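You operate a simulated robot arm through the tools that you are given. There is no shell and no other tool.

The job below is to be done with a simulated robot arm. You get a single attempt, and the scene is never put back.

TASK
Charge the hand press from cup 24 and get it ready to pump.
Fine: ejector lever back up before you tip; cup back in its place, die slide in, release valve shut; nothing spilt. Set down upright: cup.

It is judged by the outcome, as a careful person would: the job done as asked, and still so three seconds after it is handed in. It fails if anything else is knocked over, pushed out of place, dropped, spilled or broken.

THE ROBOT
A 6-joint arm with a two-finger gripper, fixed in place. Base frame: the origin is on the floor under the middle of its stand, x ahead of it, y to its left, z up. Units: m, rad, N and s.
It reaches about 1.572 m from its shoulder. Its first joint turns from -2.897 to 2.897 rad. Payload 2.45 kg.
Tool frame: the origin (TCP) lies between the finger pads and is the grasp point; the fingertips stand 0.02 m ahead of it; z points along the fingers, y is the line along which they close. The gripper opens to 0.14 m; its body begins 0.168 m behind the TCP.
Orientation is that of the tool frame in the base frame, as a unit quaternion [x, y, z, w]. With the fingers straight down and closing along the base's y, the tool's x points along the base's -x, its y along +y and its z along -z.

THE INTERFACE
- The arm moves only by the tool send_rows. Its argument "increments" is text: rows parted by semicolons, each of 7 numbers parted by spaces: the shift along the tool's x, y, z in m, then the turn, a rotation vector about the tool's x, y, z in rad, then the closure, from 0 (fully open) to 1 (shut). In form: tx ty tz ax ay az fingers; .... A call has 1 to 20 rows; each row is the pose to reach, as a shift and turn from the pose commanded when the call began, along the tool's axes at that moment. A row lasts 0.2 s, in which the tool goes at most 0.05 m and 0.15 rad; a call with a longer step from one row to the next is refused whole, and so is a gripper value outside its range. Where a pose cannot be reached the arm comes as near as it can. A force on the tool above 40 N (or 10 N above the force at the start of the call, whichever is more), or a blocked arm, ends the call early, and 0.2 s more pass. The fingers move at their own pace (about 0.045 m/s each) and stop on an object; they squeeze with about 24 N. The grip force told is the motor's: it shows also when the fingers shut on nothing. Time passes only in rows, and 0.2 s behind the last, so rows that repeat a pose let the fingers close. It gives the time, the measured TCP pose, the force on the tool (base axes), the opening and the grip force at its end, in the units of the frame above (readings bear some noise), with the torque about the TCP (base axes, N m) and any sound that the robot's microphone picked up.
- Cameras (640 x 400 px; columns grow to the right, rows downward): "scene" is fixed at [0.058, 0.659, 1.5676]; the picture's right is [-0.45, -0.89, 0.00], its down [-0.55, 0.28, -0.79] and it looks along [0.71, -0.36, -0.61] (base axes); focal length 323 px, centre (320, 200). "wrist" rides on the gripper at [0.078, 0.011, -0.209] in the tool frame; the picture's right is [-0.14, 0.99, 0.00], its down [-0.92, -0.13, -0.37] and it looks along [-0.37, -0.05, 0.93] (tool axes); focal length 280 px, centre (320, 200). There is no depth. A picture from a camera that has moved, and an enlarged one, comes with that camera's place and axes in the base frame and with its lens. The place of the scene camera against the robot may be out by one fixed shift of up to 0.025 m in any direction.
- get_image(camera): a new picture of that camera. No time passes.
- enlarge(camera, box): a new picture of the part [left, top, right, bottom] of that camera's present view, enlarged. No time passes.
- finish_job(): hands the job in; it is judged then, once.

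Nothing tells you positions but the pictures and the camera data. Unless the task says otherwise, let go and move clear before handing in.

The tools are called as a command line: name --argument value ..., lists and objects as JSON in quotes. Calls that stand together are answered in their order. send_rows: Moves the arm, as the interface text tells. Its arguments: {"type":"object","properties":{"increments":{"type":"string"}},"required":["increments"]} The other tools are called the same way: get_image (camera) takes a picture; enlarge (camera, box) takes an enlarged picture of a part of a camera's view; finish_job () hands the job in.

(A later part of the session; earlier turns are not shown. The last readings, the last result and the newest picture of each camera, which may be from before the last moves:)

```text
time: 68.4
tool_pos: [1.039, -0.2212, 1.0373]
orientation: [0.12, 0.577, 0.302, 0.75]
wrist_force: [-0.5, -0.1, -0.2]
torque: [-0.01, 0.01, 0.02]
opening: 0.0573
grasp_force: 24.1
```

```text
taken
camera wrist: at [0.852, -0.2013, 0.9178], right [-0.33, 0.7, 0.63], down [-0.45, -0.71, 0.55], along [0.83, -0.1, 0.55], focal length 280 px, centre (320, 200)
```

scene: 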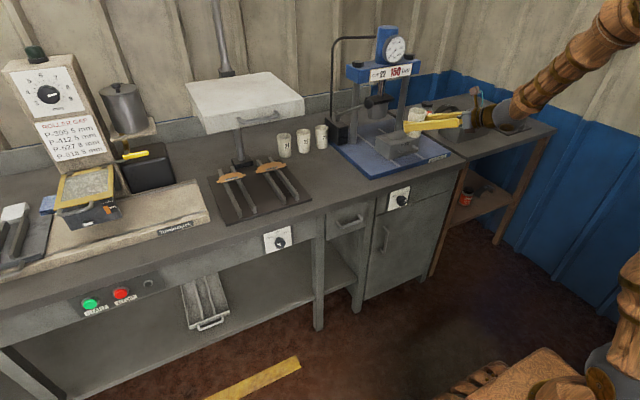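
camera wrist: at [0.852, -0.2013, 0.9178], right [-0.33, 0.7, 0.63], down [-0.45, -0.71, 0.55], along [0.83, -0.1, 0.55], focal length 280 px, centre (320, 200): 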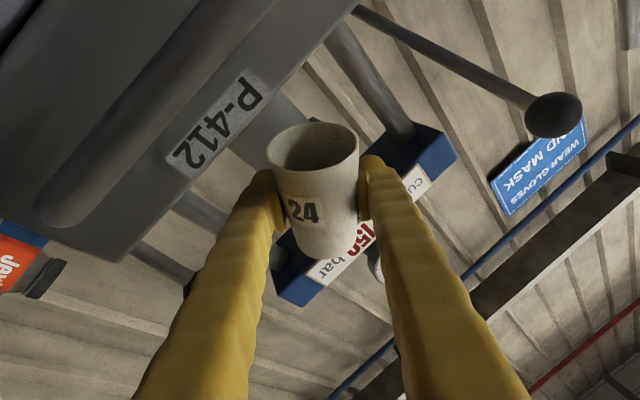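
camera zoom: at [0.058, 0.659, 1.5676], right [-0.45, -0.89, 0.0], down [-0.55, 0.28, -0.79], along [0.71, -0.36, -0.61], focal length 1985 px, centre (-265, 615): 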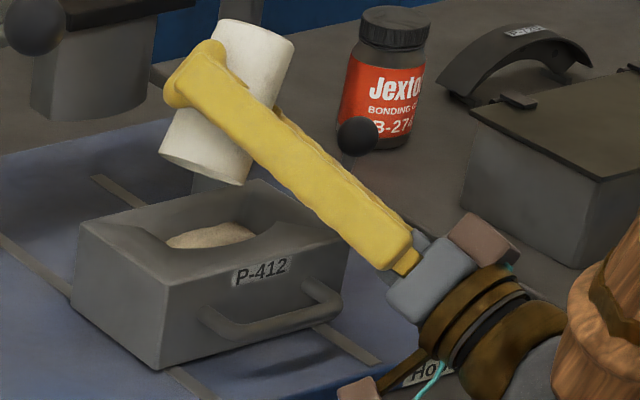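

The heap didn't grow between 120° and 148°, so the cup is empty and all the charge sits in the die. I bring the cup back upright along the same path.

send_rows --increments "-0.0054 -0.005 0.0021 0.0493 0 0.1268 1; -0.0108 -0.01 0.0042 0.0986 0 0.2535 1; -0.016 -0.0147 0.0062 0.1479 0 0.3803 1; -0.021 -0.0192 0.0082 0.1971 0 0.507 1; -0.0259 -0.0234 0.0101 0.2464 0 0.6338 1; -0.0306 -0.0269 0.0119 0.2957 0 0.7605 1; -0.0348 -0.0301 0.0136 0.345 0 0.8873 1; -0.0386 -0.0323 0.0151 0.3943 0 1.014 1; -0.042 -0.034 0.0163 0.4436 0 1.1408 1; -0.045 -0.0349 0.0175 0.4929 0 1.2675 1; -0.0475 -0.0348 0.0185 0.5422 0 1.3943 1; -0.0495 -0.0341 0.0192 0.5914 0 1.521 1; -0.0511 -0.0324 0.0198 0.6407 0 1.6478 1; -0.052 -0.0299 0.0202 0.69 0 1.7745 1; -0.0525 -0.0265 0.0204 0.7393 0 1.9013 1; -0.0527 -0.0224 0.0205 0.7886 0 2.028 1; -0.0524 -0.0177 0.0204 0.8379 0 2.1548 1; -0.0517 -0.0121 0.0201 0.8872 0 2.2815 1; -0.0506 -0.006 0.0197 0.9365 0 2.4083 1; -0.0506 -0.006 0.0197 0.9365 0 2.4083 1"

get_image --camera "wrist"

enlarge --camera "wrist" --box '[240, 110, 390, 220]'

enlarge --camera "wrist" --box '[230, 240, 410, 400]'

```text
time: 72.6
tool_pos: [1.0509, -0.2512, 1.0807]
orientation: [0.811, 0.156, 0.554, -0.107]
wrist_force: [-0.5, -0.6, -0.7]
torque: [0.0, -0.01, 0.0]
opening: 0.0573
grasp_force: 24.0
```

```text
taken
camera wrist: at [0.9017, -0.3238, 1.2305], right [0.32, -0.94, -0.13], down [-0.68, -0.13, -0.72], along [0.66, 0.32, -0.68], focal length 280 px, centre (320, 200)
```

wrist: 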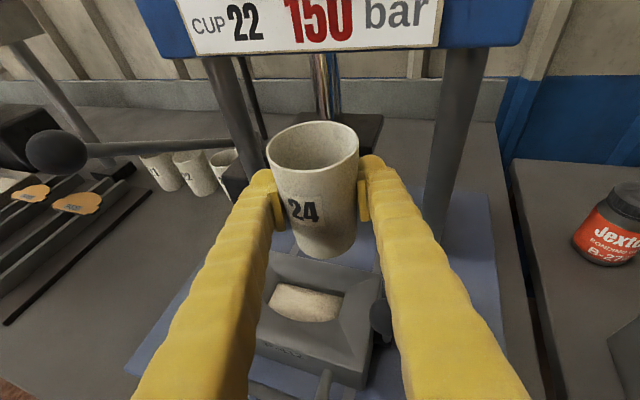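

```text
3.64 times, centred on (315, 165) of wrist
camera zoom: at [0.9017, -0.3238, 1.2305], right [0.32, -0.94, -0.13], down [-0.68, -0.13, -0.72], along [0.66, 0.32, -0.68], focal length 1020 px, centre (338, 327)
```

zoom: 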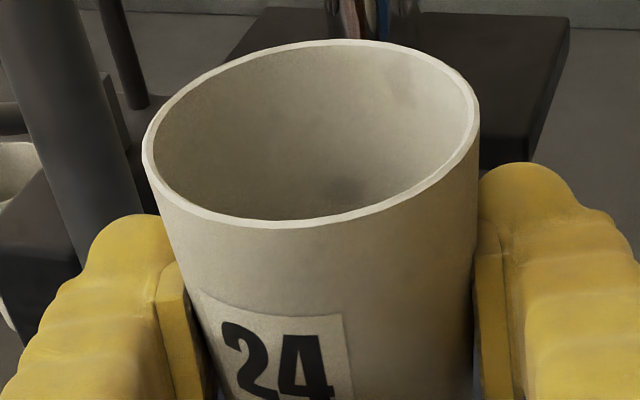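

```text
2.50 times, centred on (320, 320) of wrist
camera zoom: at [0.9017, -0.3238, 1.2305], right [0.32, -0.94, -0.13], down [-0.68, -0.13, -0.72], along [0.66, 0.32, -0.68], focal length 701 px, centre (320, -100)
```

zoom: 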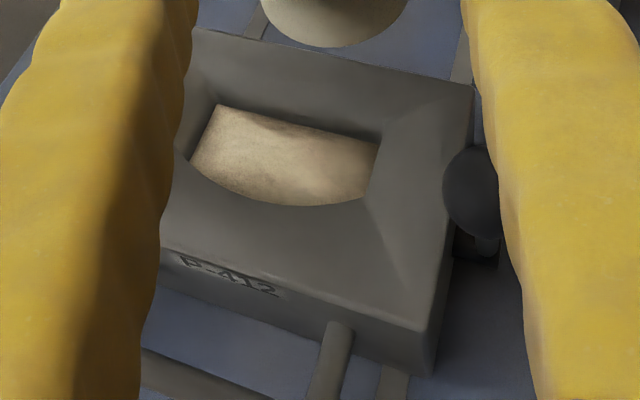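

The cavity is neatly filled with nothing on the funnel or plate. Now I carry the empty cup back the same way.

send_rows --increments "-0.008 -0.0262 -0.0205 0 0 0 1; -0.016 -0.0525 -0.0411 0 0 0 1; -0.0239 -0.0787 -0.0616 0 0 0 1; -0.0319 -0.105 -0.0822 0 0 0 1; -0.0399 -0.1312 -0.1027 0 0 0 1; -0.0357 -0.1602 -0.0919 0 0 0 1; -0.0315 -0.1893 -0.0811 0 0 0 1; -0.0273 -0.2183 -0.0703 0 0 0 1; -0.0231 -0.2473 -0.0595 0 0 0 1; -0.0189 -0.2763 -0.0487 0 0 0 1; -0.0147 -0.3054 -0.0379 0 0 0 1; -0.0105 -0.3344 -0.0271 0 0 0 1; -0.0063 -0.3634 -0.0163 0 0 0 1; -0.0063 -0.3634 -0.0163 0 0 0 1"

get_image --camera "wrist"

```text
time: 75.6
tool_pos: [0.9011, 0.0803, 1.0807]
orientation: [0.811, 0.156, 0.554, -0.106]
wrist_force: [0.8, -0.3, 0.2]
torque: [-0.04, 0.05, -0.01]
opening: 0.0571
grasp_force: 24.5
```

```text
taken
camera wrist: at [0.7512, 0.0077, 1.2305], right [0.32, -0.94, -0.13], down [-0.68, -0.13, -0.72], along [0.66, 0.32, -0.68], focal length 280 px, centre (320, 200)
```

wrist: 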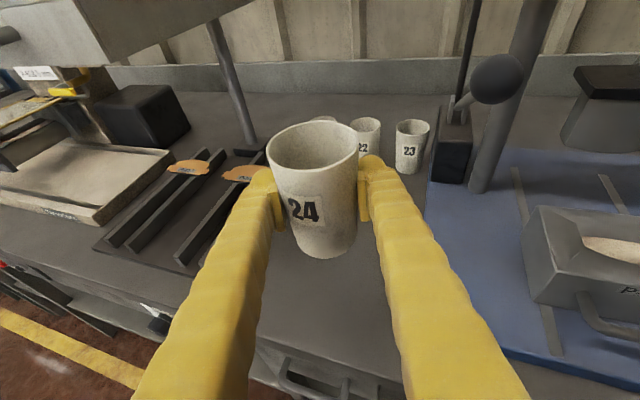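

send_rows --increments "-0.0092 0.0003 0.0262 0 0 0 1; -0.0184 0.0006 0.0525 0 0 0 1; -0.0276 0.0008 0.0787 0 0 0 1; -0.0368 0.0011 0.105 0 0 0 1; -0.046 0.0014 0.1312 0 0 0 1; -0.0647 0.0014 0.1385 0 0 0 1; -0.0833 0.0014 0.1457 0 0 0 1; -0.102 0.0014 0.153 0 0 0 1; -0.1206 0.0014 0.1602 0 0 0 1; -0.1206 0.0014 0.1602 0 0 0 1"

enlarge --camera "scene" --box '[300, 130, 400, 210]'

```text
time: 77.8
tool_pos: [1.0, 0.1174, 0.9102]
orientation: [0.811, 0.156, 0.554, -0.107]
wrist_force: [-0.7, 0.3, -1.3]
torque: [-0.03, -0.04, -0.02]
opening: 0.0569
grasp_force: 23.8
```

```text
5.00 times, centred on (350, 170) of scene
camera zoom: at [0.058, 0.659, 1.5676], right [-0.45, -0.89, 0.0], down [-0.55, 0.28, -0.79], along [0.71, -0.36, -0.61], focal length 1613 px, centre (170, 350)
```

zoom: 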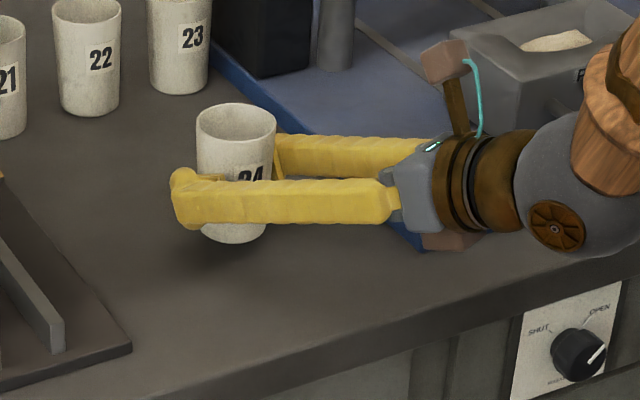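

send_rows --increments "-0.0037 0 0.0014 0 0 0 1; -0.0075 0 0.0029 0 0 0 1; -0.0103 0 0.004 0 0 0 1; -0.0121 0 0.0047 0 0 0 1; -0.013 0 0.0051 0 0 0 1; -0.0135 0 0.0053 0 0 0 1; -0.0135 0 0.0053 0 0 0 1"

get_image --camera "wrist"

enlarge --camera "scene" --box '[300, 130, 400, 210]'

```text
time: 79.4
tool_pos: [0.9987, 0.1172, 0.8956]
orientation: [0.811, 0.157, 0.554, -0.107]
wrist_force: [0.3, -1.7, 2.0]
torque: [-0.12, -0.02, 0.0]
opening: 0.0574
grasp_force: 23.9
```

```text
taken
camera wrist: at [0.8495, 0.0447, 1.0449], right [0.32, -0.94, -0.13], down [-0.68, -0.13, -0.72], along [0.66, 0.32, -0.68], focal length 280 px, centre (320, 200)
```

wrist: 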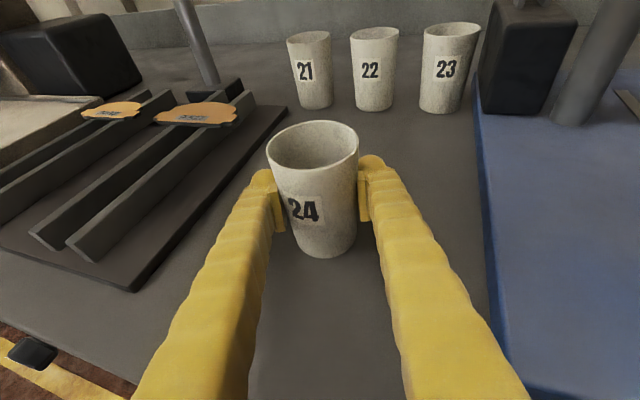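

```text
5.00 times, centred on (350, 170) of scene
camera zoom: at [0.058, 0.659, 1.5676], right [-0.45, -0.89, 0.0], down [-0.55, 0.28, -0.79], along [0.71, -0.36, -0.61], focal length 1613 px, centre (170, 350)
```

zoom: 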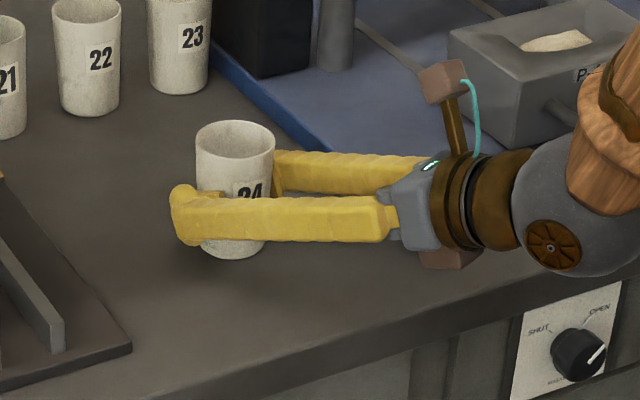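

The cup is resting on the bench at its original spot. I open gently and check before withdrawing.

send_rows --increments "0 0 0 0 0 0 0.56; 0 0 0 0 0 0 0.5; 0 0 0 0 0 0 0.4; 0 0 0 0 0 0 0.25; 0 0 0 0 0 0 0.1; 0 0 0 0 0 0 0.1"

get_image --camera "wrist"

enlarge --camera "scene" --box '[300, 130, 400, 210]'

```text
time: 80.8
tool_pos: [0.9991, 0.1176, 0.8943]
orientation: [0.811, 0.156, 0.554, -0.106]
wrist_force: [0.0, 0.9, -0.6]
torque: [0.01, 0.01, 0.01]
opening: 0.1259
grasp_force: 0.1
```

```text
taken
camera wrist: at [0.8495, 0.0447, 1.0448], right [0.32, -0.94, -0.13], down [-0.68, -0.13, -0.72], along [0.66, 0.32, -0.68], focal length 280 px, centre (320, 200)
```

wrist: 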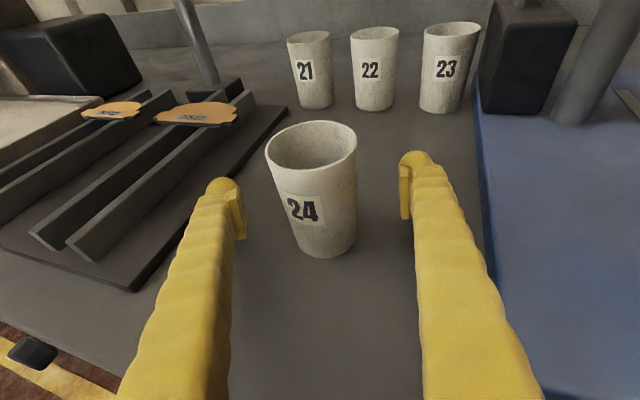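

```text
5.00 times, centred on (350, 170) of scene
camera zoom: at [0.058, 0.659, 1.5676], right [-0.45, -0.89, 0.0], down [-0.55, 0.28, -0.79], along [0.71, -0.36, -0.61], focal length 1613 px, centre (170, 350)
```

zoom: 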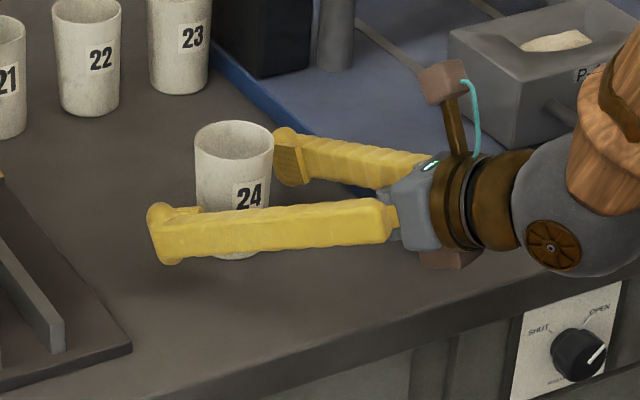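

Cup 24 stands upright on its spot. I back straight out, then swing round to face the die slide with the tool squared to it and the fingers closed.

send_rows --increments "0 0 -0.026 0 0 0 0.1; 0 0 -0.052 0 0 0 0.1; 0 0 -0.078 0 0 0 0.1; 0 0 -0.104 0 0 0 0.1; 0 0 -0.13 0 0 0 0.1; -0.0008 0.0273 -0.1499 -0.0394 0 0.0153 0.3; -0.0016 0.0547 -0.1699 -0.0787 0 0.0306 0.6; -0.0024 0.082 -0.1898 -0.1181 0 0.0459 1; -0.0032 0.1094 -0.2097 -0.1574 0 0.0612 1; -0.004 0.1367 -0.2297 -0.1968 0 0.0765 1; -0.0048 0.1641 -0.2496 -0.2361 0 0.0918 1; -0.0056 0.1914 -0.2695 -0.2755 0 0.1071 1; -0.0064 0.2188 -0.2895 -0.3148 0 0.1224 1; -0.0072 0.2461 -0.3094 -0.3542 0 0.1377 1; -0.0072 0.2461 -0.3094 -0.3542 0 0.1377 1"

get_image --camera "wrist"

get_image --camera "scene"

```text
time: 84.0
tool_pos: [0.8205, -0.2189, 1.0017]
orientation: [0.825, 0.0, 0.565, 0.0]
wrist_force: [0.5, -0.3, -0.8]
torque: [0.04, 0.0, 0.0]
opening: 0.0001
grasp_force: 24.3
```

```text
taken
camera wrist: at [0.6541, -0.2302, 1.1518], right [-0.05, -0.99, -0.13], down [-0.68, 0.13, -0.72], along [0.73, 0.05, -0.68], focal length 280 px, centre (320, 200)
```

wrist: 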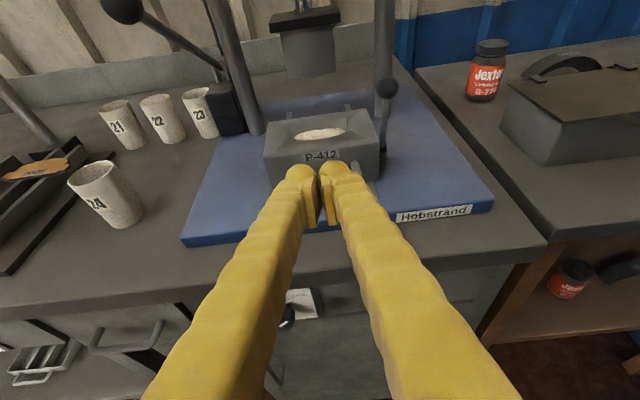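

```text
taken
```

scene: 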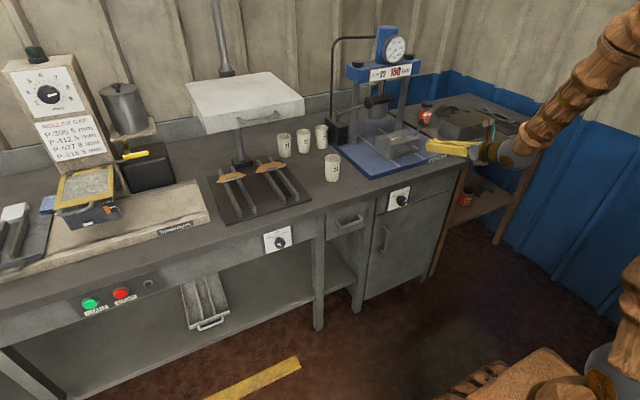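

The path to the slide is clear. I approach the handle bar (≈ x 0.944, z 0.90) at its middle and stop just short.

send_rows --increments "-0.0137 0 0.0255 0 0 0 1; -0.0274 0 0.0509 0 0 0 1; -0.0411 0 0.0764 0 0 0 1; -0.0548 0 0.1018 0 0 0 1; -0.0548 0 0.1018 0 0 0 1"

get_image --camera "wrist"

enlarge --camera "scene" --box '[370, 90, 470, 170]'

```text
time: 85.2
tool_pos: [0.895, -0.2182, 0.9136]
orientation: [0.825, 0.0, 0.564, 0.001]
wrist_force: [-0.9, -0.6, -0.8]
torque: [0.01, -0.01, -0.04]
opening: 0.0
grasp_force: 23.7
```

```text
taken
camera wrist: at [0.7295, -0.2299, 1.0631], right [-0.05, -0.99, -0.13], down [-0.68, 0.13, -0.72], along [0.73, 0.05, -0.68], focal length 280 px, centre (320, 200)
```

wrist: 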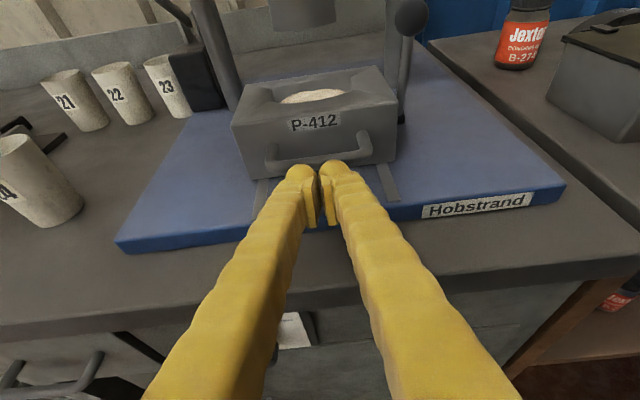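

```text
5.00 times, centred on (420, 130) of scene
camera zoom: at [0.058, 0.659, 1.5676], right [-0.45, -0.89, 0.0], down [-0.55, 0.28, -0.79], along [0.71, -0.36, -0.61], focal length 1613 px, centre (-180, 550)
```

zoom: 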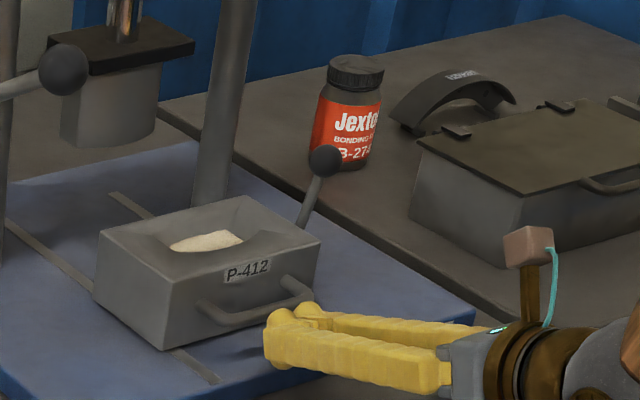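

send_rows --increments "0.0036 0 0.0093 0 0 0 1; 0.0072 0 0.0186 0 0 0 1; 0.0109 0 0.028 0 0 0 1; 0.0145 0 0.0373 0 0 0 1; 0.0181 0 0.0466 0 0 0 1"

get_image --camera "wrist"

enlarge --camera "scene" --box '[370, 90, 470, 170]'

```text
time: 86.4
tool_pos: [0.9455, -0.2187, 0.9136]
orientation: [0.826, 0.001, 0.564, 0.0]
wrist_force: [0.4, -0.4, 0.6]
torque: [0.03, 0.01, -0.01]
opening: 0.0002
grasp_force: 29.3
```

```text
taken
camera wrist: at [0.7804, -0.2306, 1.063], right [-0.05, -0.99, -0.13], down [-0.68, 0.13, -0.72], along [0.73, 0.05, -0.68], focal length 280 px, centre (320, 200)
```

wrist: 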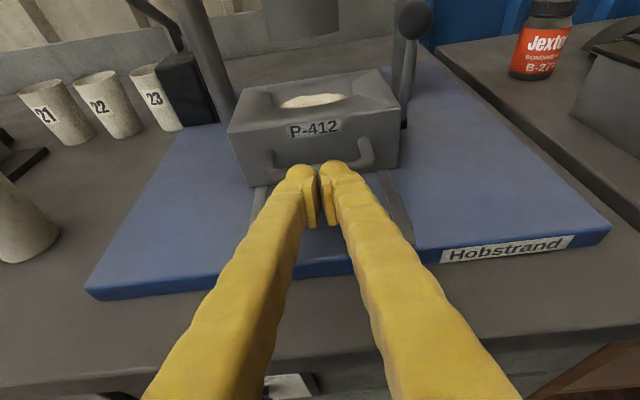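

```text
5.00 times, centred on (420, 130) of scene
camera zoom: at [0.058, 0.659, 1.5676], right [-0.45, -0.89, 0.0], down [-0.55, 0.28, -0.79], along [0.71, -0.36, -0.61], focal length 1613 px, centre (-180, 550)
```

zoom: 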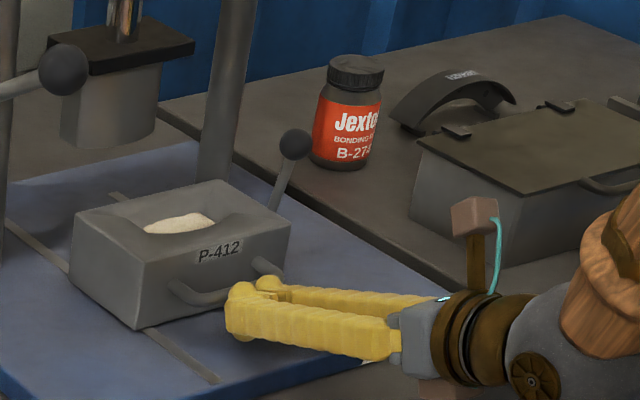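

The die slides in smoothly with the lever up and the charge undisturbed. I keep pushing slowly.

send_rows --increments "0.0036 0 0.0093 0 0 0 1; 0.0072 0 0.0186 0 0 0 1; 0.0109 0 0.028 0 0 0 1; 0.0145 0 0.0373 0 0 0 1; 0.0181 0 0.0466 0 0 0 1; 0.0217 0 0.0559 0 0 0 1; 0.0254 0 0.0652 0 0 0 1; 0.029 0 0.0746 0 0 0 1"

get_image --camera "wrist"

enlarge --camera "scene" --box '[350, 80, 450, 160]'

```text
time: 88.2
tool_pos: [1.0258, -0.2187, 0.9127]
orientation: [0.825, 0.001, 0.565, 0.0]
wrist_force: [0.8, -0.3, -0.3]
torque: [0.01, 0.03, -0.01]
opening: 0.0
grasp_force: 29.7
```

```text
taken
camera wrist: at [0.8596, -0.2304, 1.0623], right [-0.05, -0.99, -0.13], down [-0.68, 0.13, -0.72], along [0.73, 0.05, -0.68], focal length 280 px, centre (320, 200)
```

wrist: 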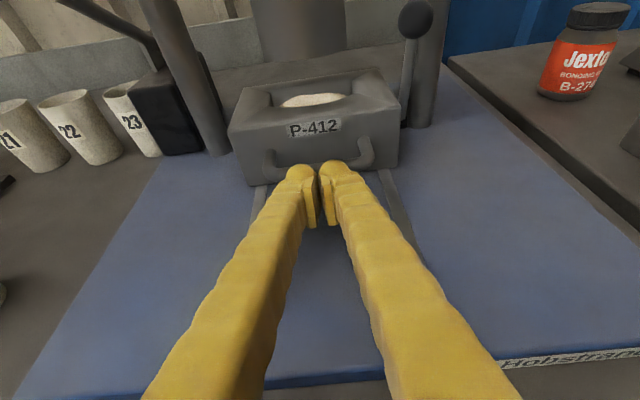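

```text
5.00 times, centred on (400, 120) of scene
camera zoom: at [0.058, 0.659, 1.5676], right [-0.45, -0.89, 0.0], down [-0.55, 0.28, -0.79], along [0.71, -0.36, -0.61], focal length 1613 px, centre (-80, 600)
```

zoom: 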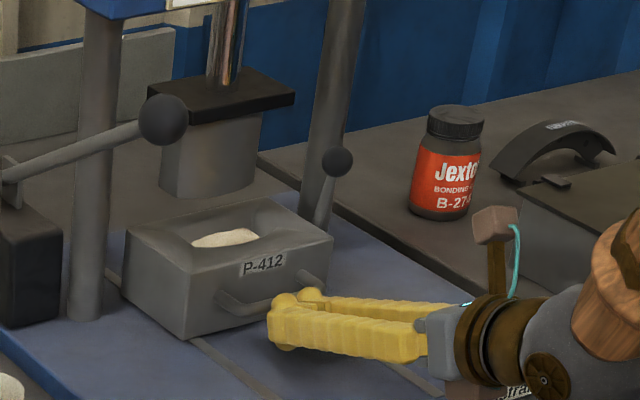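

enlarge --camera "wrist" --box '[340, 0, 480, 140]'

enlarge --camera "wrist" --box '[210, 40, 430, 200]'

enlarge --camera "scene" --box '[375, 90, 435, 150]'

```text
2.86 times, centred on (410, 70) of wrist
camera zoom: at [0.8596, -0.2304, 1.0623], right [-0.05, -0.99, -0.13], down [-0.68, 0.13, -0.72], along [0.73, 0.05, -0.68], focal length 801 px, centre (63, 571)
```

zoom: 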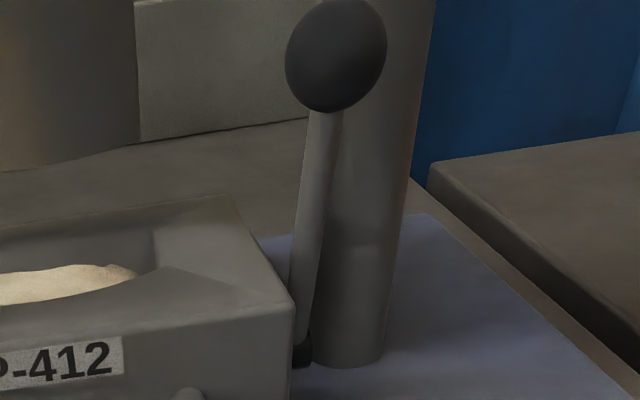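

```text
2.50 times, centred on (320, 120) of wrist
camera zoom: at [0.8596, -0.2304, 1.0623], right [-0.05, -0.99, -0.13], down [-0.68, 0.13, -0.72], along [0.73, 0.05, -0.68], focal length 701 px, centre (320, 400)
```

zoom: 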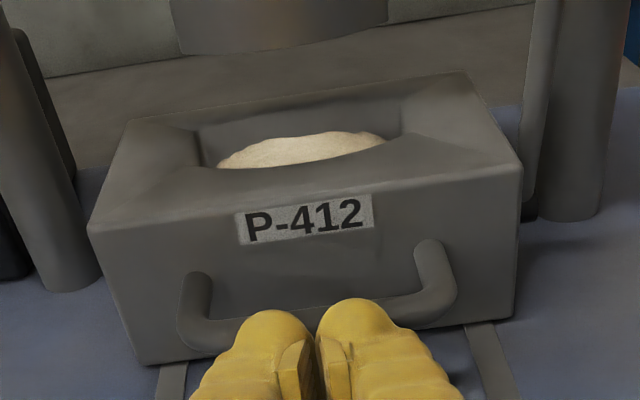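

```text
6.67 times, centred on (405, 120) of scene
camera zoom: at [0.058, 0.659, 1.5676], right [-0.45, -0.89, 0.0], down [-0.55, 0.28, -0.79], along [0.71, -0.36, -0.61], focal length 2150 px, centre (-247, 733)
```

zoom: 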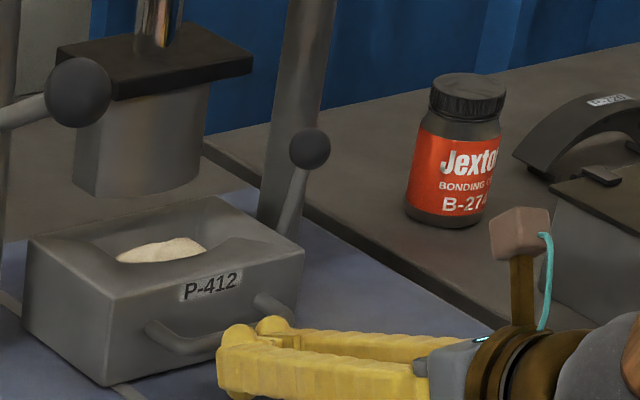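

The lever will pass the pillar with about 9 mm to spare. I push on until the slide meets its stop.

send_rows --increments "0.0029 0 0.0075 0 0 0 1; 0.0058 0 0.0149 0 0 0 1; 0.0087 0 0.0224 0 0 0 1; 0.0116 0 0.0298 0 0 0 1; 0.0145 0 0.0373 0 0 0 1; 0.0174 0 0.0447 0 0 0 1"

get_image --camera "wrist"

enlarge --camera "scene" --box '[350, 80, 450, 160]'

```text
time: 89.5
tool_pos: [1.0633, -0.2198, 0.9095]
orientation: [0.826, 0.001, 0.563, 0.0]
wrist_force: [-17.0, 2.1, 8.5]
torque: [-0.05, -0.27, 0.02]
opening: 0.0062
grasp_force: 28.9
stopped in row 6: the force on the tool passed its limit at 71 N (the readings are from after the stop); the commanded pose is now the measured one
```

```text
taken
camera wrist: at [0.8985, -0.2308, 1.0614], right [-0.05, -0.99, -0.13], down [-0.68, 0.13, -0.72], along [0.73, 0.05, -0.68], focal length 280 px, centre (320, 200)
```

wrist: 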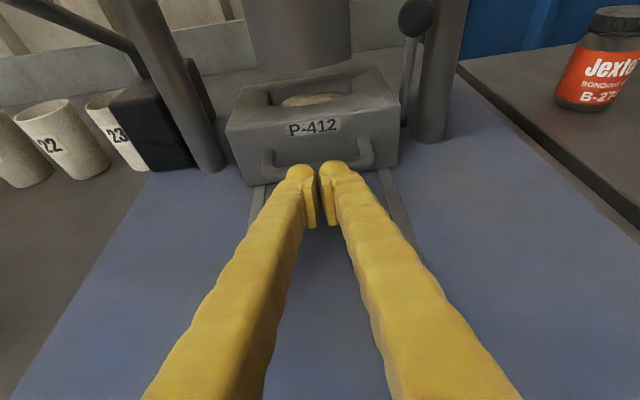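

```text
5.00 times, centred on (400, 120) of scene
camera zoom: at [0.058, 0.659, 1.5676], right [-0.45, -0.89, 0.0], down [-0.55, 0.28, -0.79], along [0.71, -0.36, -0.61], focal length 1613 px, centre (-80, 600)
```

zoom: 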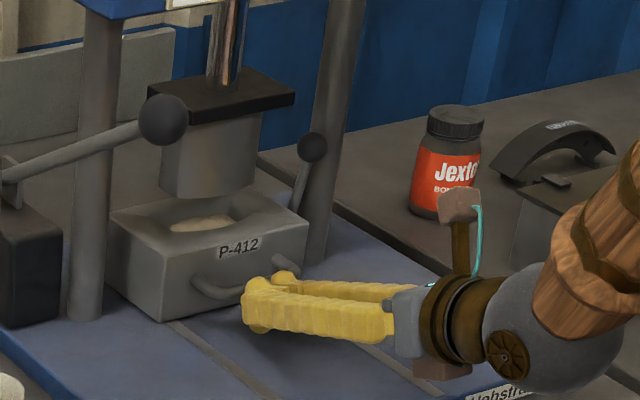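

The push met firm resistance (stop). I check whether the die is fully home under the ram or caught on something.

enlarge --camera "wrist" --box '[200, 0, 480, 200]'

enlarge --camera "scene" --box '[365, 85, 425, 150]'

```text
2.00 times, centred on (340, 100) of wrist
camera zoom: at [0.8985, -0.2308, 1.0614], right [-0.05, -0.99, -0.13], down [-0.68, 0.13, -0.72], along [0.73, 0.05, -0.68], focal length 561 px, centre (280, 400)
```

zoom: 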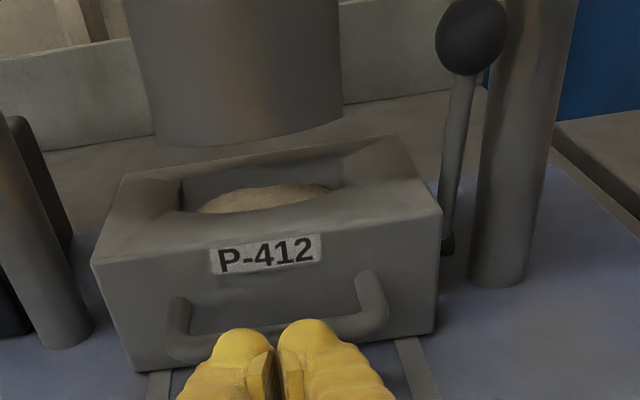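

```text
6.15 times, centred on (395, 118) of scene
camera zoom: at [0.058, 0.659, 1.5676], right [-0.45, -0.89, 0.0], down [-0.55, 0.28, -0.79], along [0.71, -0.36, -0.61], focal length 1985 px, centre (-142, 708)
```

zoom: 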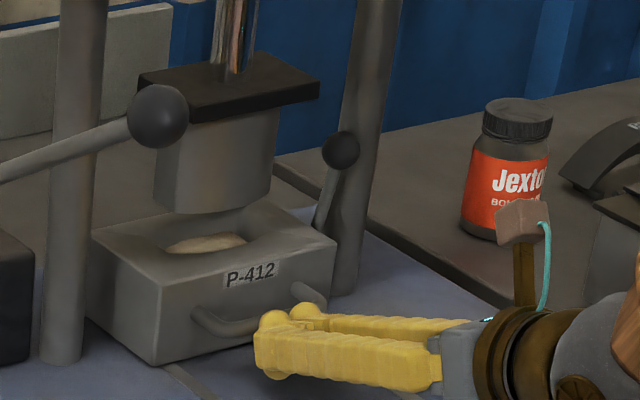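

The die is home: its centre (x≈1.19) lines up with the pillars and ram, lever up, charge intact. I back off the handle and drop down in front of the release valve to look at it.

send_rows --increments "-0.0095 0 -0.0356 0 0 0 1; -0.0189 0 -0.0713 0 0 0 1; -0.0284 0 -0.1069 0 0 0 1; -0.0378 0 -0.1426 0 0 0 1; -0.0473 0 -0.1782 0 0 0 1; -0.0473 0 -0.2082 0 0 0 0.8; -0.0473 0 -0.2382 0 0 0 0.6; -0.0473 0 -0.2682 0 0 0 0.5"

get_image --camera "wrist"

enlarge --camera "scene" --box '[340, 60, 460, 160]'

```text
time: 91.3
tool_pos: [0.798, -0.2195, 0.9653]
orientation: [0.827, 0.0, 0.563, 0.0]
wrist_force: [-1.0, 0.0, -0.1]
torque: [0.02, 0.02, -0.01]
opening: 0.0669
grasp_force: 0.0
```

```text
taken
camera wrist: at [0.6329, -0.2309, 1.1161], right [-0.05, -0.99, -0.13], down [-0.68, 0.13, -0.72], along [0.73, 0.05, -0.68], focal length 280 px, centre (320, 200)
```

wrist: 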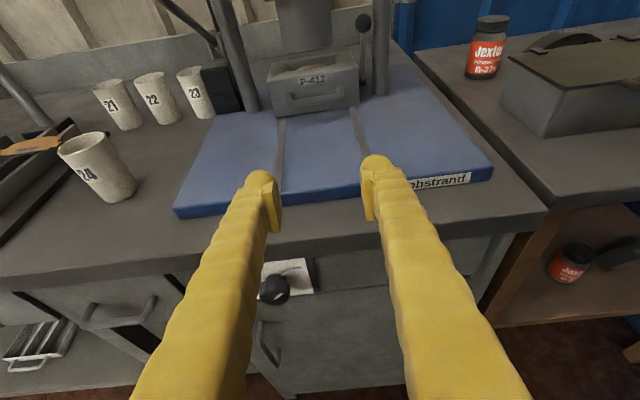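

```text
4.00 times, centred on (400, 110) of scene
camera zoom: at [0.058, 0.659, 1.5676], right [-0.45, -0.89, 0.0], down [-0.55, 0.28, -0.79], along [0.71, -0.36, -0.61], focal length 1290 px, centre (0, 560)
```

zoom: 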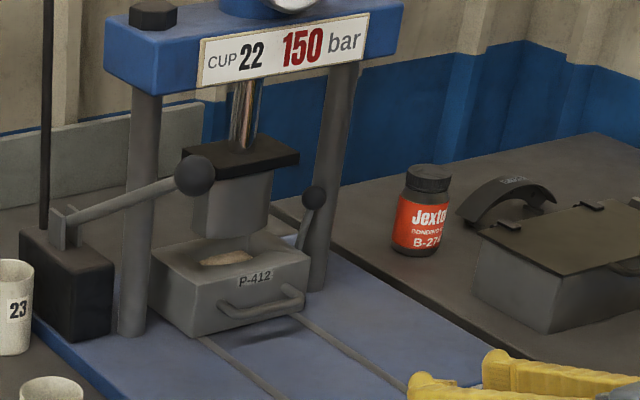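

send_rows --increments "-0.032 -0.0125 -0.0031 0 0 0 0.45; -0.0641 -0.025 -0.0062 0 0 0 0.45; -0.0961 -0.0375 -0.0093 0 0 0 0.45; -0.1282 -0.05 -0.0124 0 0 0 0.45; -0.1282 -0.05 -0.0124 0 0 0 0.45"

get_image --camera "wrist"

```text
time: 92.5
tool_pos: [0.7537, -0.177, 0.8506]
orientation: [0.827, 0.0, 0.562, 0.0]
wrist_force: [0.3, -0.6, 0.5]
torque: [-0.01, 0.03, 0.01]
opening: 0.0773
grasp_force: 0.0
out of reach, approached as far as the arm can: row 4, 5
```

```text
taken
camera wrist: at [0.5898, -0.1888, 1.001], right [-0.05, -0.99, -0.13], down [-0.68, 0.13, -0.72], along [0.73, 0.05, -0.68], focal length 280 px, centre (320, 200)
```

wrist: 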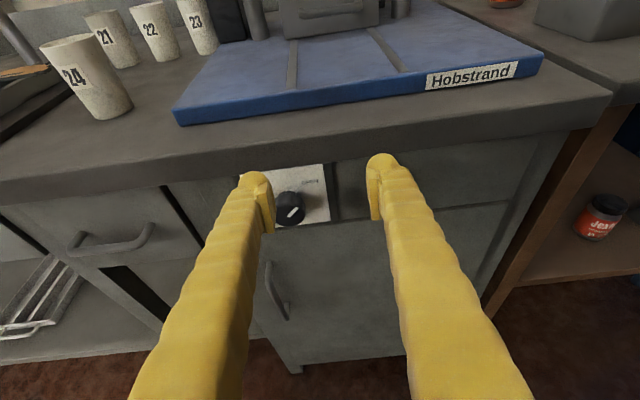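

Only the retreat limit was hit; the knob itself should be reachable. I zoom in on the valve.

enlarge --camera "wrist" --box '[240, 150, 360, 240]'

enlarge --camera "scene" --box '[375, 175, 425, 220]'

```text
4.44 times, centred on (300, 195) of wrist
camera zoom: at [0.5898, -0.1888, 1.001], right [-0.05, -0.99, -0.13], down [-0.68, 0.13, -0.72], along [0.73, 0.05, -0.68], focal length 1246 px, centre (409, 222)
```

zoom: 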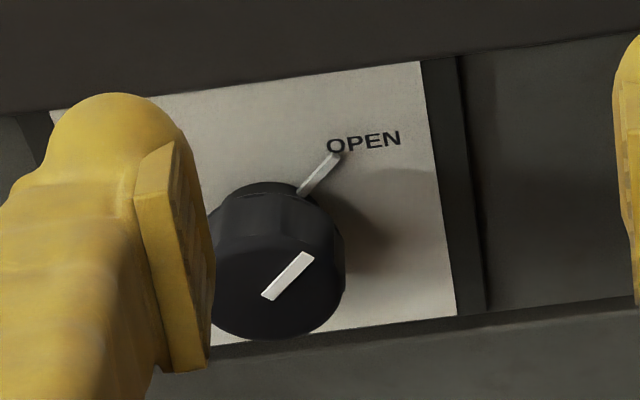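

```text
8.89 times, centred on (400, 198) of scene
camera zoom: at [0.058, 0.659, 1.5676], right [-0.45, -0.89, 0.0], down [-0.55, 0.28, -0.79], along [0.71, -0.36, -0.61], focal length 2867 px, centre (-391, 222)
```

zoom: 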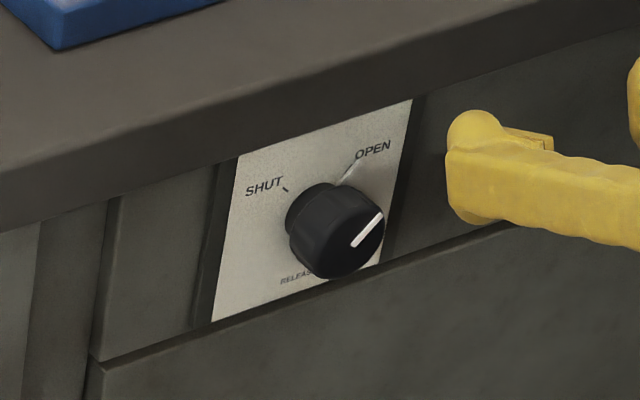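

The valve (RELEASE, SHUT/OPEN) points at OPEN; the knob's front centre is about (0.835, −0.130, 0.755), diameter ~0.038. I bring the tool nearly level and line up in front of it for a closer look.

send_rows --increments "-0.0149 -0.008 0.01 0.0237 0.0473 -0.0062 0.45; -0.0297 -0.016 0.0201 0.0473 0.0947 -0.0124 0.45; -0.0446 -0.024 0.0301 0.071 0.142 -0.0187 0.45; -0.0594 -0.032 0.0402 0.0946 0.1894 -0.0249 0.45; -0.0743 -0.04 0.0502 0.1183 0.2367 -0.0311 0.45; -0.0743 -0.04 0.0502 0.1183 0.2367 -0.0311 0.45"

get_image --camera "wrist"

enlarge --camera "wrist" --box '[240, 130, 400, 250]'

enlarge --camera "scene" --box '[365, 165, 445, 225]'

```text
time: 93.9
tool_pos: [0.7747, -0.1366, 0.7646]
orientation: [0.753, 0.046, 0.655, -0.039]
wrist_force: [0.4, 0.3, 0.5]
torque: [-0.01, 0.0, 0.0]
opening: 0.0767
grasp_force: 0.1
out of reach, approached as far as the arm can: row 1
```

```text
taken
camera wrist: at [0.5823, -0.1712, 0.8715], right [0.1, -0.99, -0.14], down [-0.5, 0.07, -0.86], along [0.86, 0.16, -0.49], focal length 280 px, centre (320, 200)
```

wrist: 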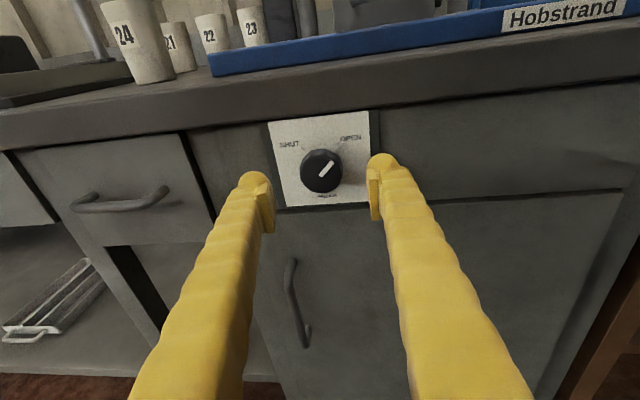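

```text
3.33 times, centred on (320, 190) of wrist
camera zoom: at [0.5823, -0.1712, 0.8715], right [0.1, -0.99, -0.14], down [-0.5, 0.07, -0.86], along [0.86, 0.16, -0.49], focal length 935 px, centre (320, 233)
```

zoom: 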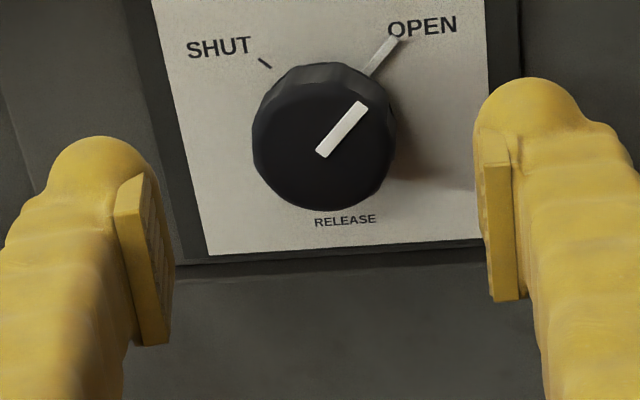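

```text
6.67 times, centred on (405, 195) of scene
camera zoom: at [0.058, 0.659, 1.5676], right [-0.45, -0.89, 0.0], down [-0.55, 0.28, -0.79], along [0.71, -0.36, -0.61], focal length 2150 px, centre (-247, 233)
```

zoom: 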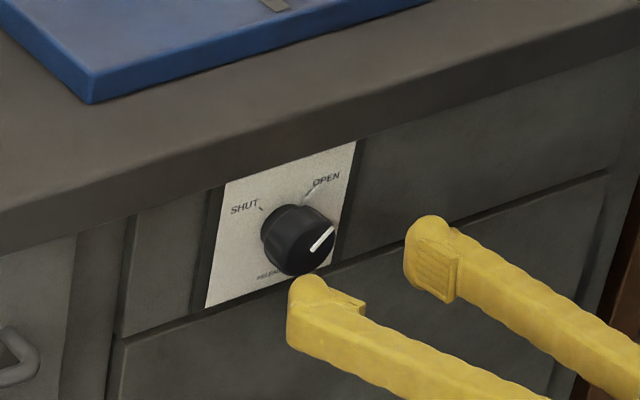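

I have a clear head-on view: knob front centre (0.837, −0.131, 0.754), diameter ~0.042, pointer at OPEN (up-right); it must turn a quarter turn anticlockwise to SHUT. I roll the fingers +45° first so the turn is symmetric.

send_rows --increments "0 0.0008 0 0 0 0.13 0.5; 0 0.0016 0 0 0 0.26 0.57; 0 0.0025 0 0 0 0.39 0.57; 0 0.0025 0 0 0 0.52 0.57; 0 0.0025 0 0 0 0.65 0.57; 0 0.0025 0 0 0 0.785 0.57; 0 0.0025 0 0 0 0.785 0.57"

get_image --camera "wrist"

enlarge --camera "scene" --box '[365, 165, 445, 225]'

```text
time: 95.5
tool_pos: [0.7737, -0.1393, 0.7641]
orientation: [0.713, -0.246, 0.59, -0.288]
wrist_force: [1.4, 0.4, -0.3]
torque: [0.01, 0.0, -0.01]
opening: 0.0603
grasp_force: 0.0
```

```text
taken
camera wrist: at [0.5832, -0.2263, 0.841], right [-0.04, -0.61, -0.79], down [-0.53, 0.68, -0.5], along [0.85, 0.4, -0.35], focal length 280 px, centre (320, 200)
```

wrist: 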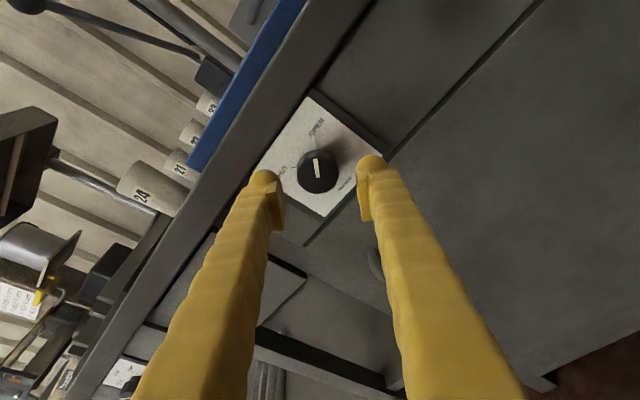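

```text
6.67 times, centred on (405, 195) of scene
camera zoom: at [0.058, 0.659, 1.5676], right [-0.45, -0.89, 0.0], down [-0.55, 0.28, -0.79], along [0.71, -0.36, -0.61], focal length 2150 px, centre (-247, 233)
```

zoom: 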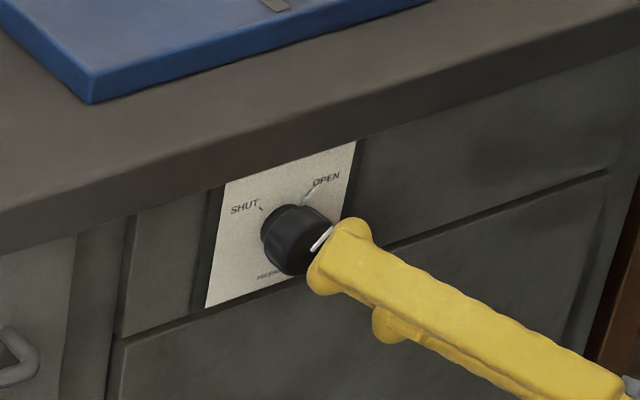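

enlarge --camera "wrist" --box '[260, 110, 380, 230]'

```text
3.33 times, centred on (320, 170) of wrist
camera zoom: at [0.5832, -0.2263, 0.841], right [-0.04, -0.61, -0.79], down [-0.53, 0.68, -0.5], along [0.85, 0.4, -0.35], focal length 935 px, centre (320, 300)
```

zoom: 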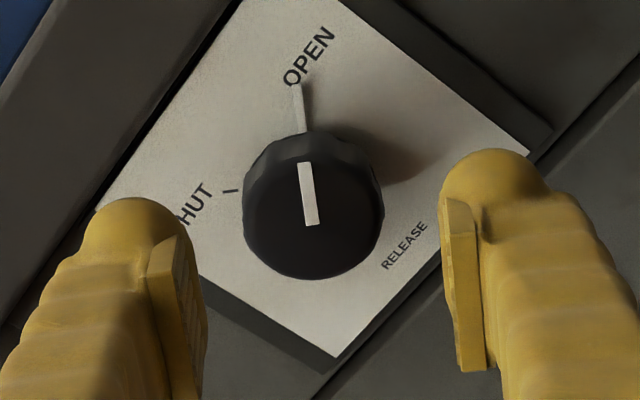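

Alignment is within 2–3 mm; I correct that and advance so the pads flank the knob.

send_rows --increments "-0.002 -0.0024 0.01 0 0 0 0.57; -0.002 -0.0024 0.022 0 0 0 0.57; -0.002 -0.0024 0.034 0 0 0 0.57; -0.002 -0.0024 0.045 0 0 0 0.57; -0.002 -0.0024 0.052 0 0 0 0.57; -0.002 -0.0024 0.057 0 0 0 0.57; -0.002 -0.0024 0.057 0 0 0 0.57"

enlarge --camera "wrist" --box '[240, 110, 400, 250]'

enlarge --camera "scene" --box '[365, 165, 445, 225]'

```text
time: 97.1
tool_pos: [0.8309, -0.1276, 0.7552]
orientation: [0.713, -0.245, 0.59, -0.287]
wrist_force: [-0.2, -0.5, -0.4]
torque: [0.03, 0.03, -0.05]
opening: 0.0601
grasp_force: 0.0
```

```text
2.86 times, centred on (320, 180) of wrist
camera zoom: at [0.6404, -0.2159, 0.8332], right [-0.04, -0.61, -0.79], down [-0.53, 0.68, -0.51], along [0.85, 0.4, -0.35], focal length 801 px, centre (320, 257)
```

zoom: 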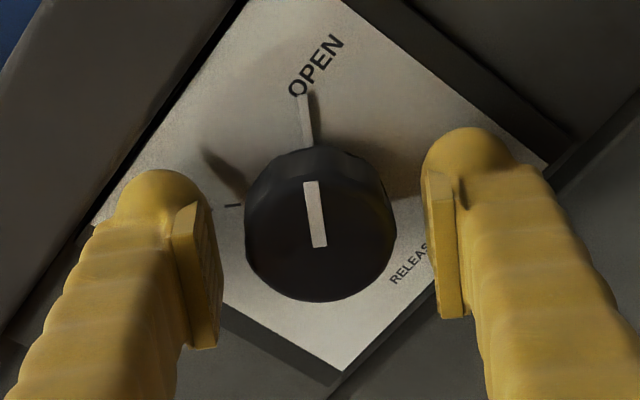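

```text
6.67 times, centred on (405, 195) of scene
camera zoom: at [0.058, 0.659, 1.5676], right [-0.45, -0.89, 0.0], down [-0.55, 0.28, -0.79], along [0.71, -0.36, -0.61], focal length 2150 px, centre (-247, 233)
```

zoom: 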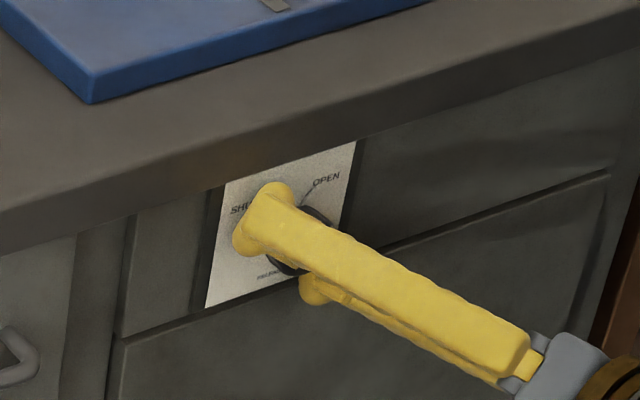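

The knob is centred between the pads. I go 4 mm further for more overlap and close on it.

send_rows --increments "0 0 0.002 0 0 0 0.57; 0 0 0.004 0 0 0 0.57; 0 0 0.004 0 0 0 0.7; 0 0 0.004 0 0 0 1; 0 0 0.004 0 0 0 1; 0 0 0.004 0 0 0 1"

enlarge --camera "wrist" --box '[240, 110, 400, 250]'

```text
time: 98.5
tool_pos: [0.8344, -0.128, 0.7558]
orientation: [0.714, -0.244, 0.59, -0.287]
wrist_force: [3.4, 9.7, 7.2]
torque: [-0.04, -0.07, 0.14]
opening: 0.0405
grasp_force: 45.2
```

```text
2.86 times, centred on (320, 180) of wrist
camera zoom: at [0.644, -0.2153, 0.8323], right [-0.03, -0.61, -0.79], down [-0.53, 0.68, -0.51], along [0.85, 0.4, -0.35], focal length 801 px, centre (320, 257)
```

zoom: 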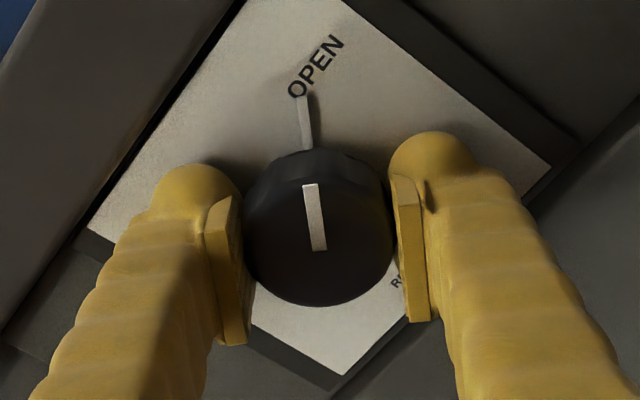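

Good grip (0.0405 m). Now I turn it a quarter turn anticlockwise, slowly.

send_rows --increments "0 0 0 0 0 -0.08 1; 0 0 0 0 0 -0.16 1; 0 0 0 0 0 -0.24 1; 0 0 0 0 0 -0.32 1; 0 0 0 0 0 -0.4 1; 0 0 0 0 0 -0.48 1"

enlarge --camera "wrist" --box '[240, 110, 400, 250]'

```text
time: 99.9
tool_pos: [0.8336, -0.13, 0.7543]
orientation: [0.752, -0.069, 0.641, -0.138]
wrist_force: [1.6, -16.5, -19.7]
torque: [0.05, 0.59, -0.61]
opening: 0.0409
grasp_force: 45.1
```

```text
2.86 times, centred on (320, 180) of wrist
camera zoom: at [0.6422, -0.1872, 0.8557], right [0.05, -0.9, -0.42], down [-0.53, 0.34, -0.78], along [0.85, 0.26, -0.46], focal length 801 px, centre (320, 257)
```

zoom: 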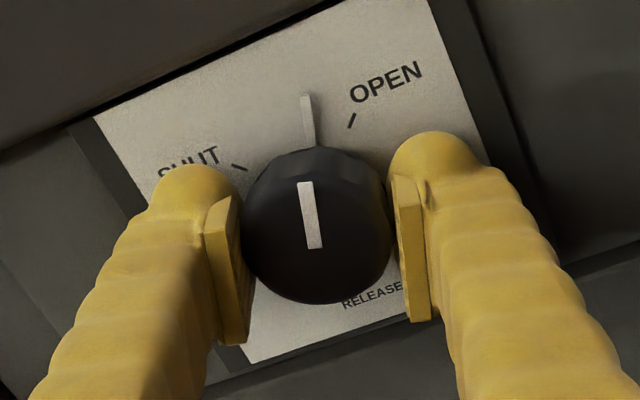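

The knob is turning with the gripper. A side load is building, so I ease the tool about 2 mm to relieve it while continuing the turn.

send_rows --increments "-0.001 0.0015 0 0 0 0 1; -0.001 0.0015 0 0 0 -0.08 1; -0.001 0.0015 0 0 0 -0.16 1; -0.001 0.0015 0 0 0 -0.24 1; -0.001 0.0015 0 0 0 -0.32 1; -0.001 0.0015 0 0 0 -0.4 1"

enlarge --camera "wrist" --box '[240, 110, 400, 250]'

```text
time: 101.4
tool_pos: [0.8325, -0.131, 0.7542]
orientation: [0.75, 0.081, 0.656, -0.007]
wrist_force: [-2.3, -2.5, 0.6]
torque: [-0.04, -0.11, -0.75]
opening: 0.0416
grasp_force: 44.3
stopped in row 6: the force on the tool passed its limit at 42 N (the readings are from after the stop); the commanded pose is now the measured one
```

```text
2.86 times, centred on (320, 180) of wrist
camera zoom: at [0.6393, -0.1581, 0.8625], right [0.11, -0.99, -0.04], down [-0.49, -0.02, -0.87], along [0.86, 0.12, -0.49], focal length 801 px, centre (320, 257)
```

zoom: 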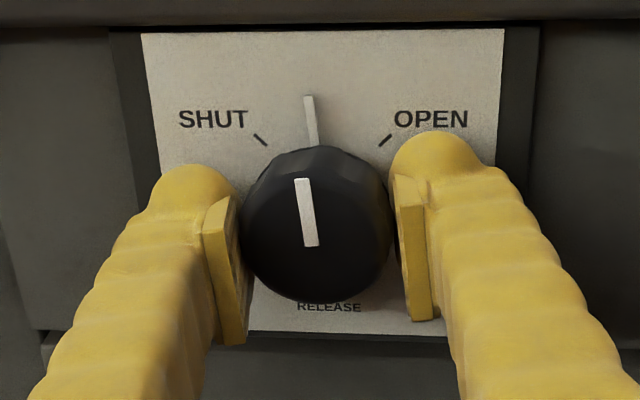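

Halfway there: the pointer is straight up and the load has been released. I continue in smaller bites.

send_rows --increments "0 0 0 0 0 -0.06 1; 0 0 0 0 0 -0.12 1; 0 0 0 0 0 -0.18 1; 0 0 0 0 0 -0.24 1"

enlarge --camera "wrist" --box '[240, 110, 400, 250]'

```text
time: 102.4
tool_pos: [0.8325, -0.1318, 0.7554]
orientation: [0.735, 0.17, 0.653, 0.071]
wrist_force: [-29.3, -20.5, 8.7]
torque: [0.13, 0.11, -1.18]
opening: 0.0419
grasp_force: 44.8
```

```text
2.86 times, centred on (320, 180) of wrist
camera zoom: at [0.6365, -0.1401, 0.861], right [0.14, -0.97, 0.2], down [-0.47, -0.24, -0.85], along [0.87, 0.03, -0.49], focal length 801 px, centre (320, 257)
```

zoom: 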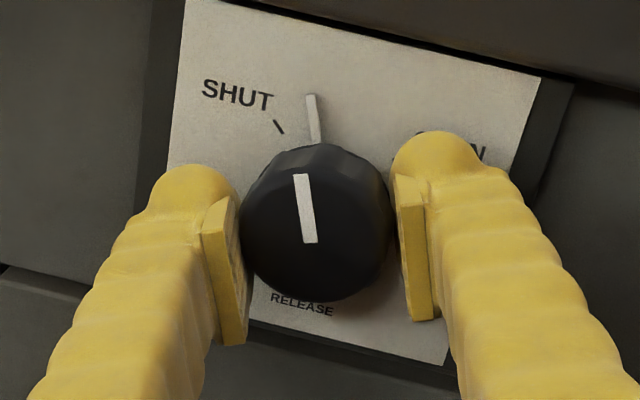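

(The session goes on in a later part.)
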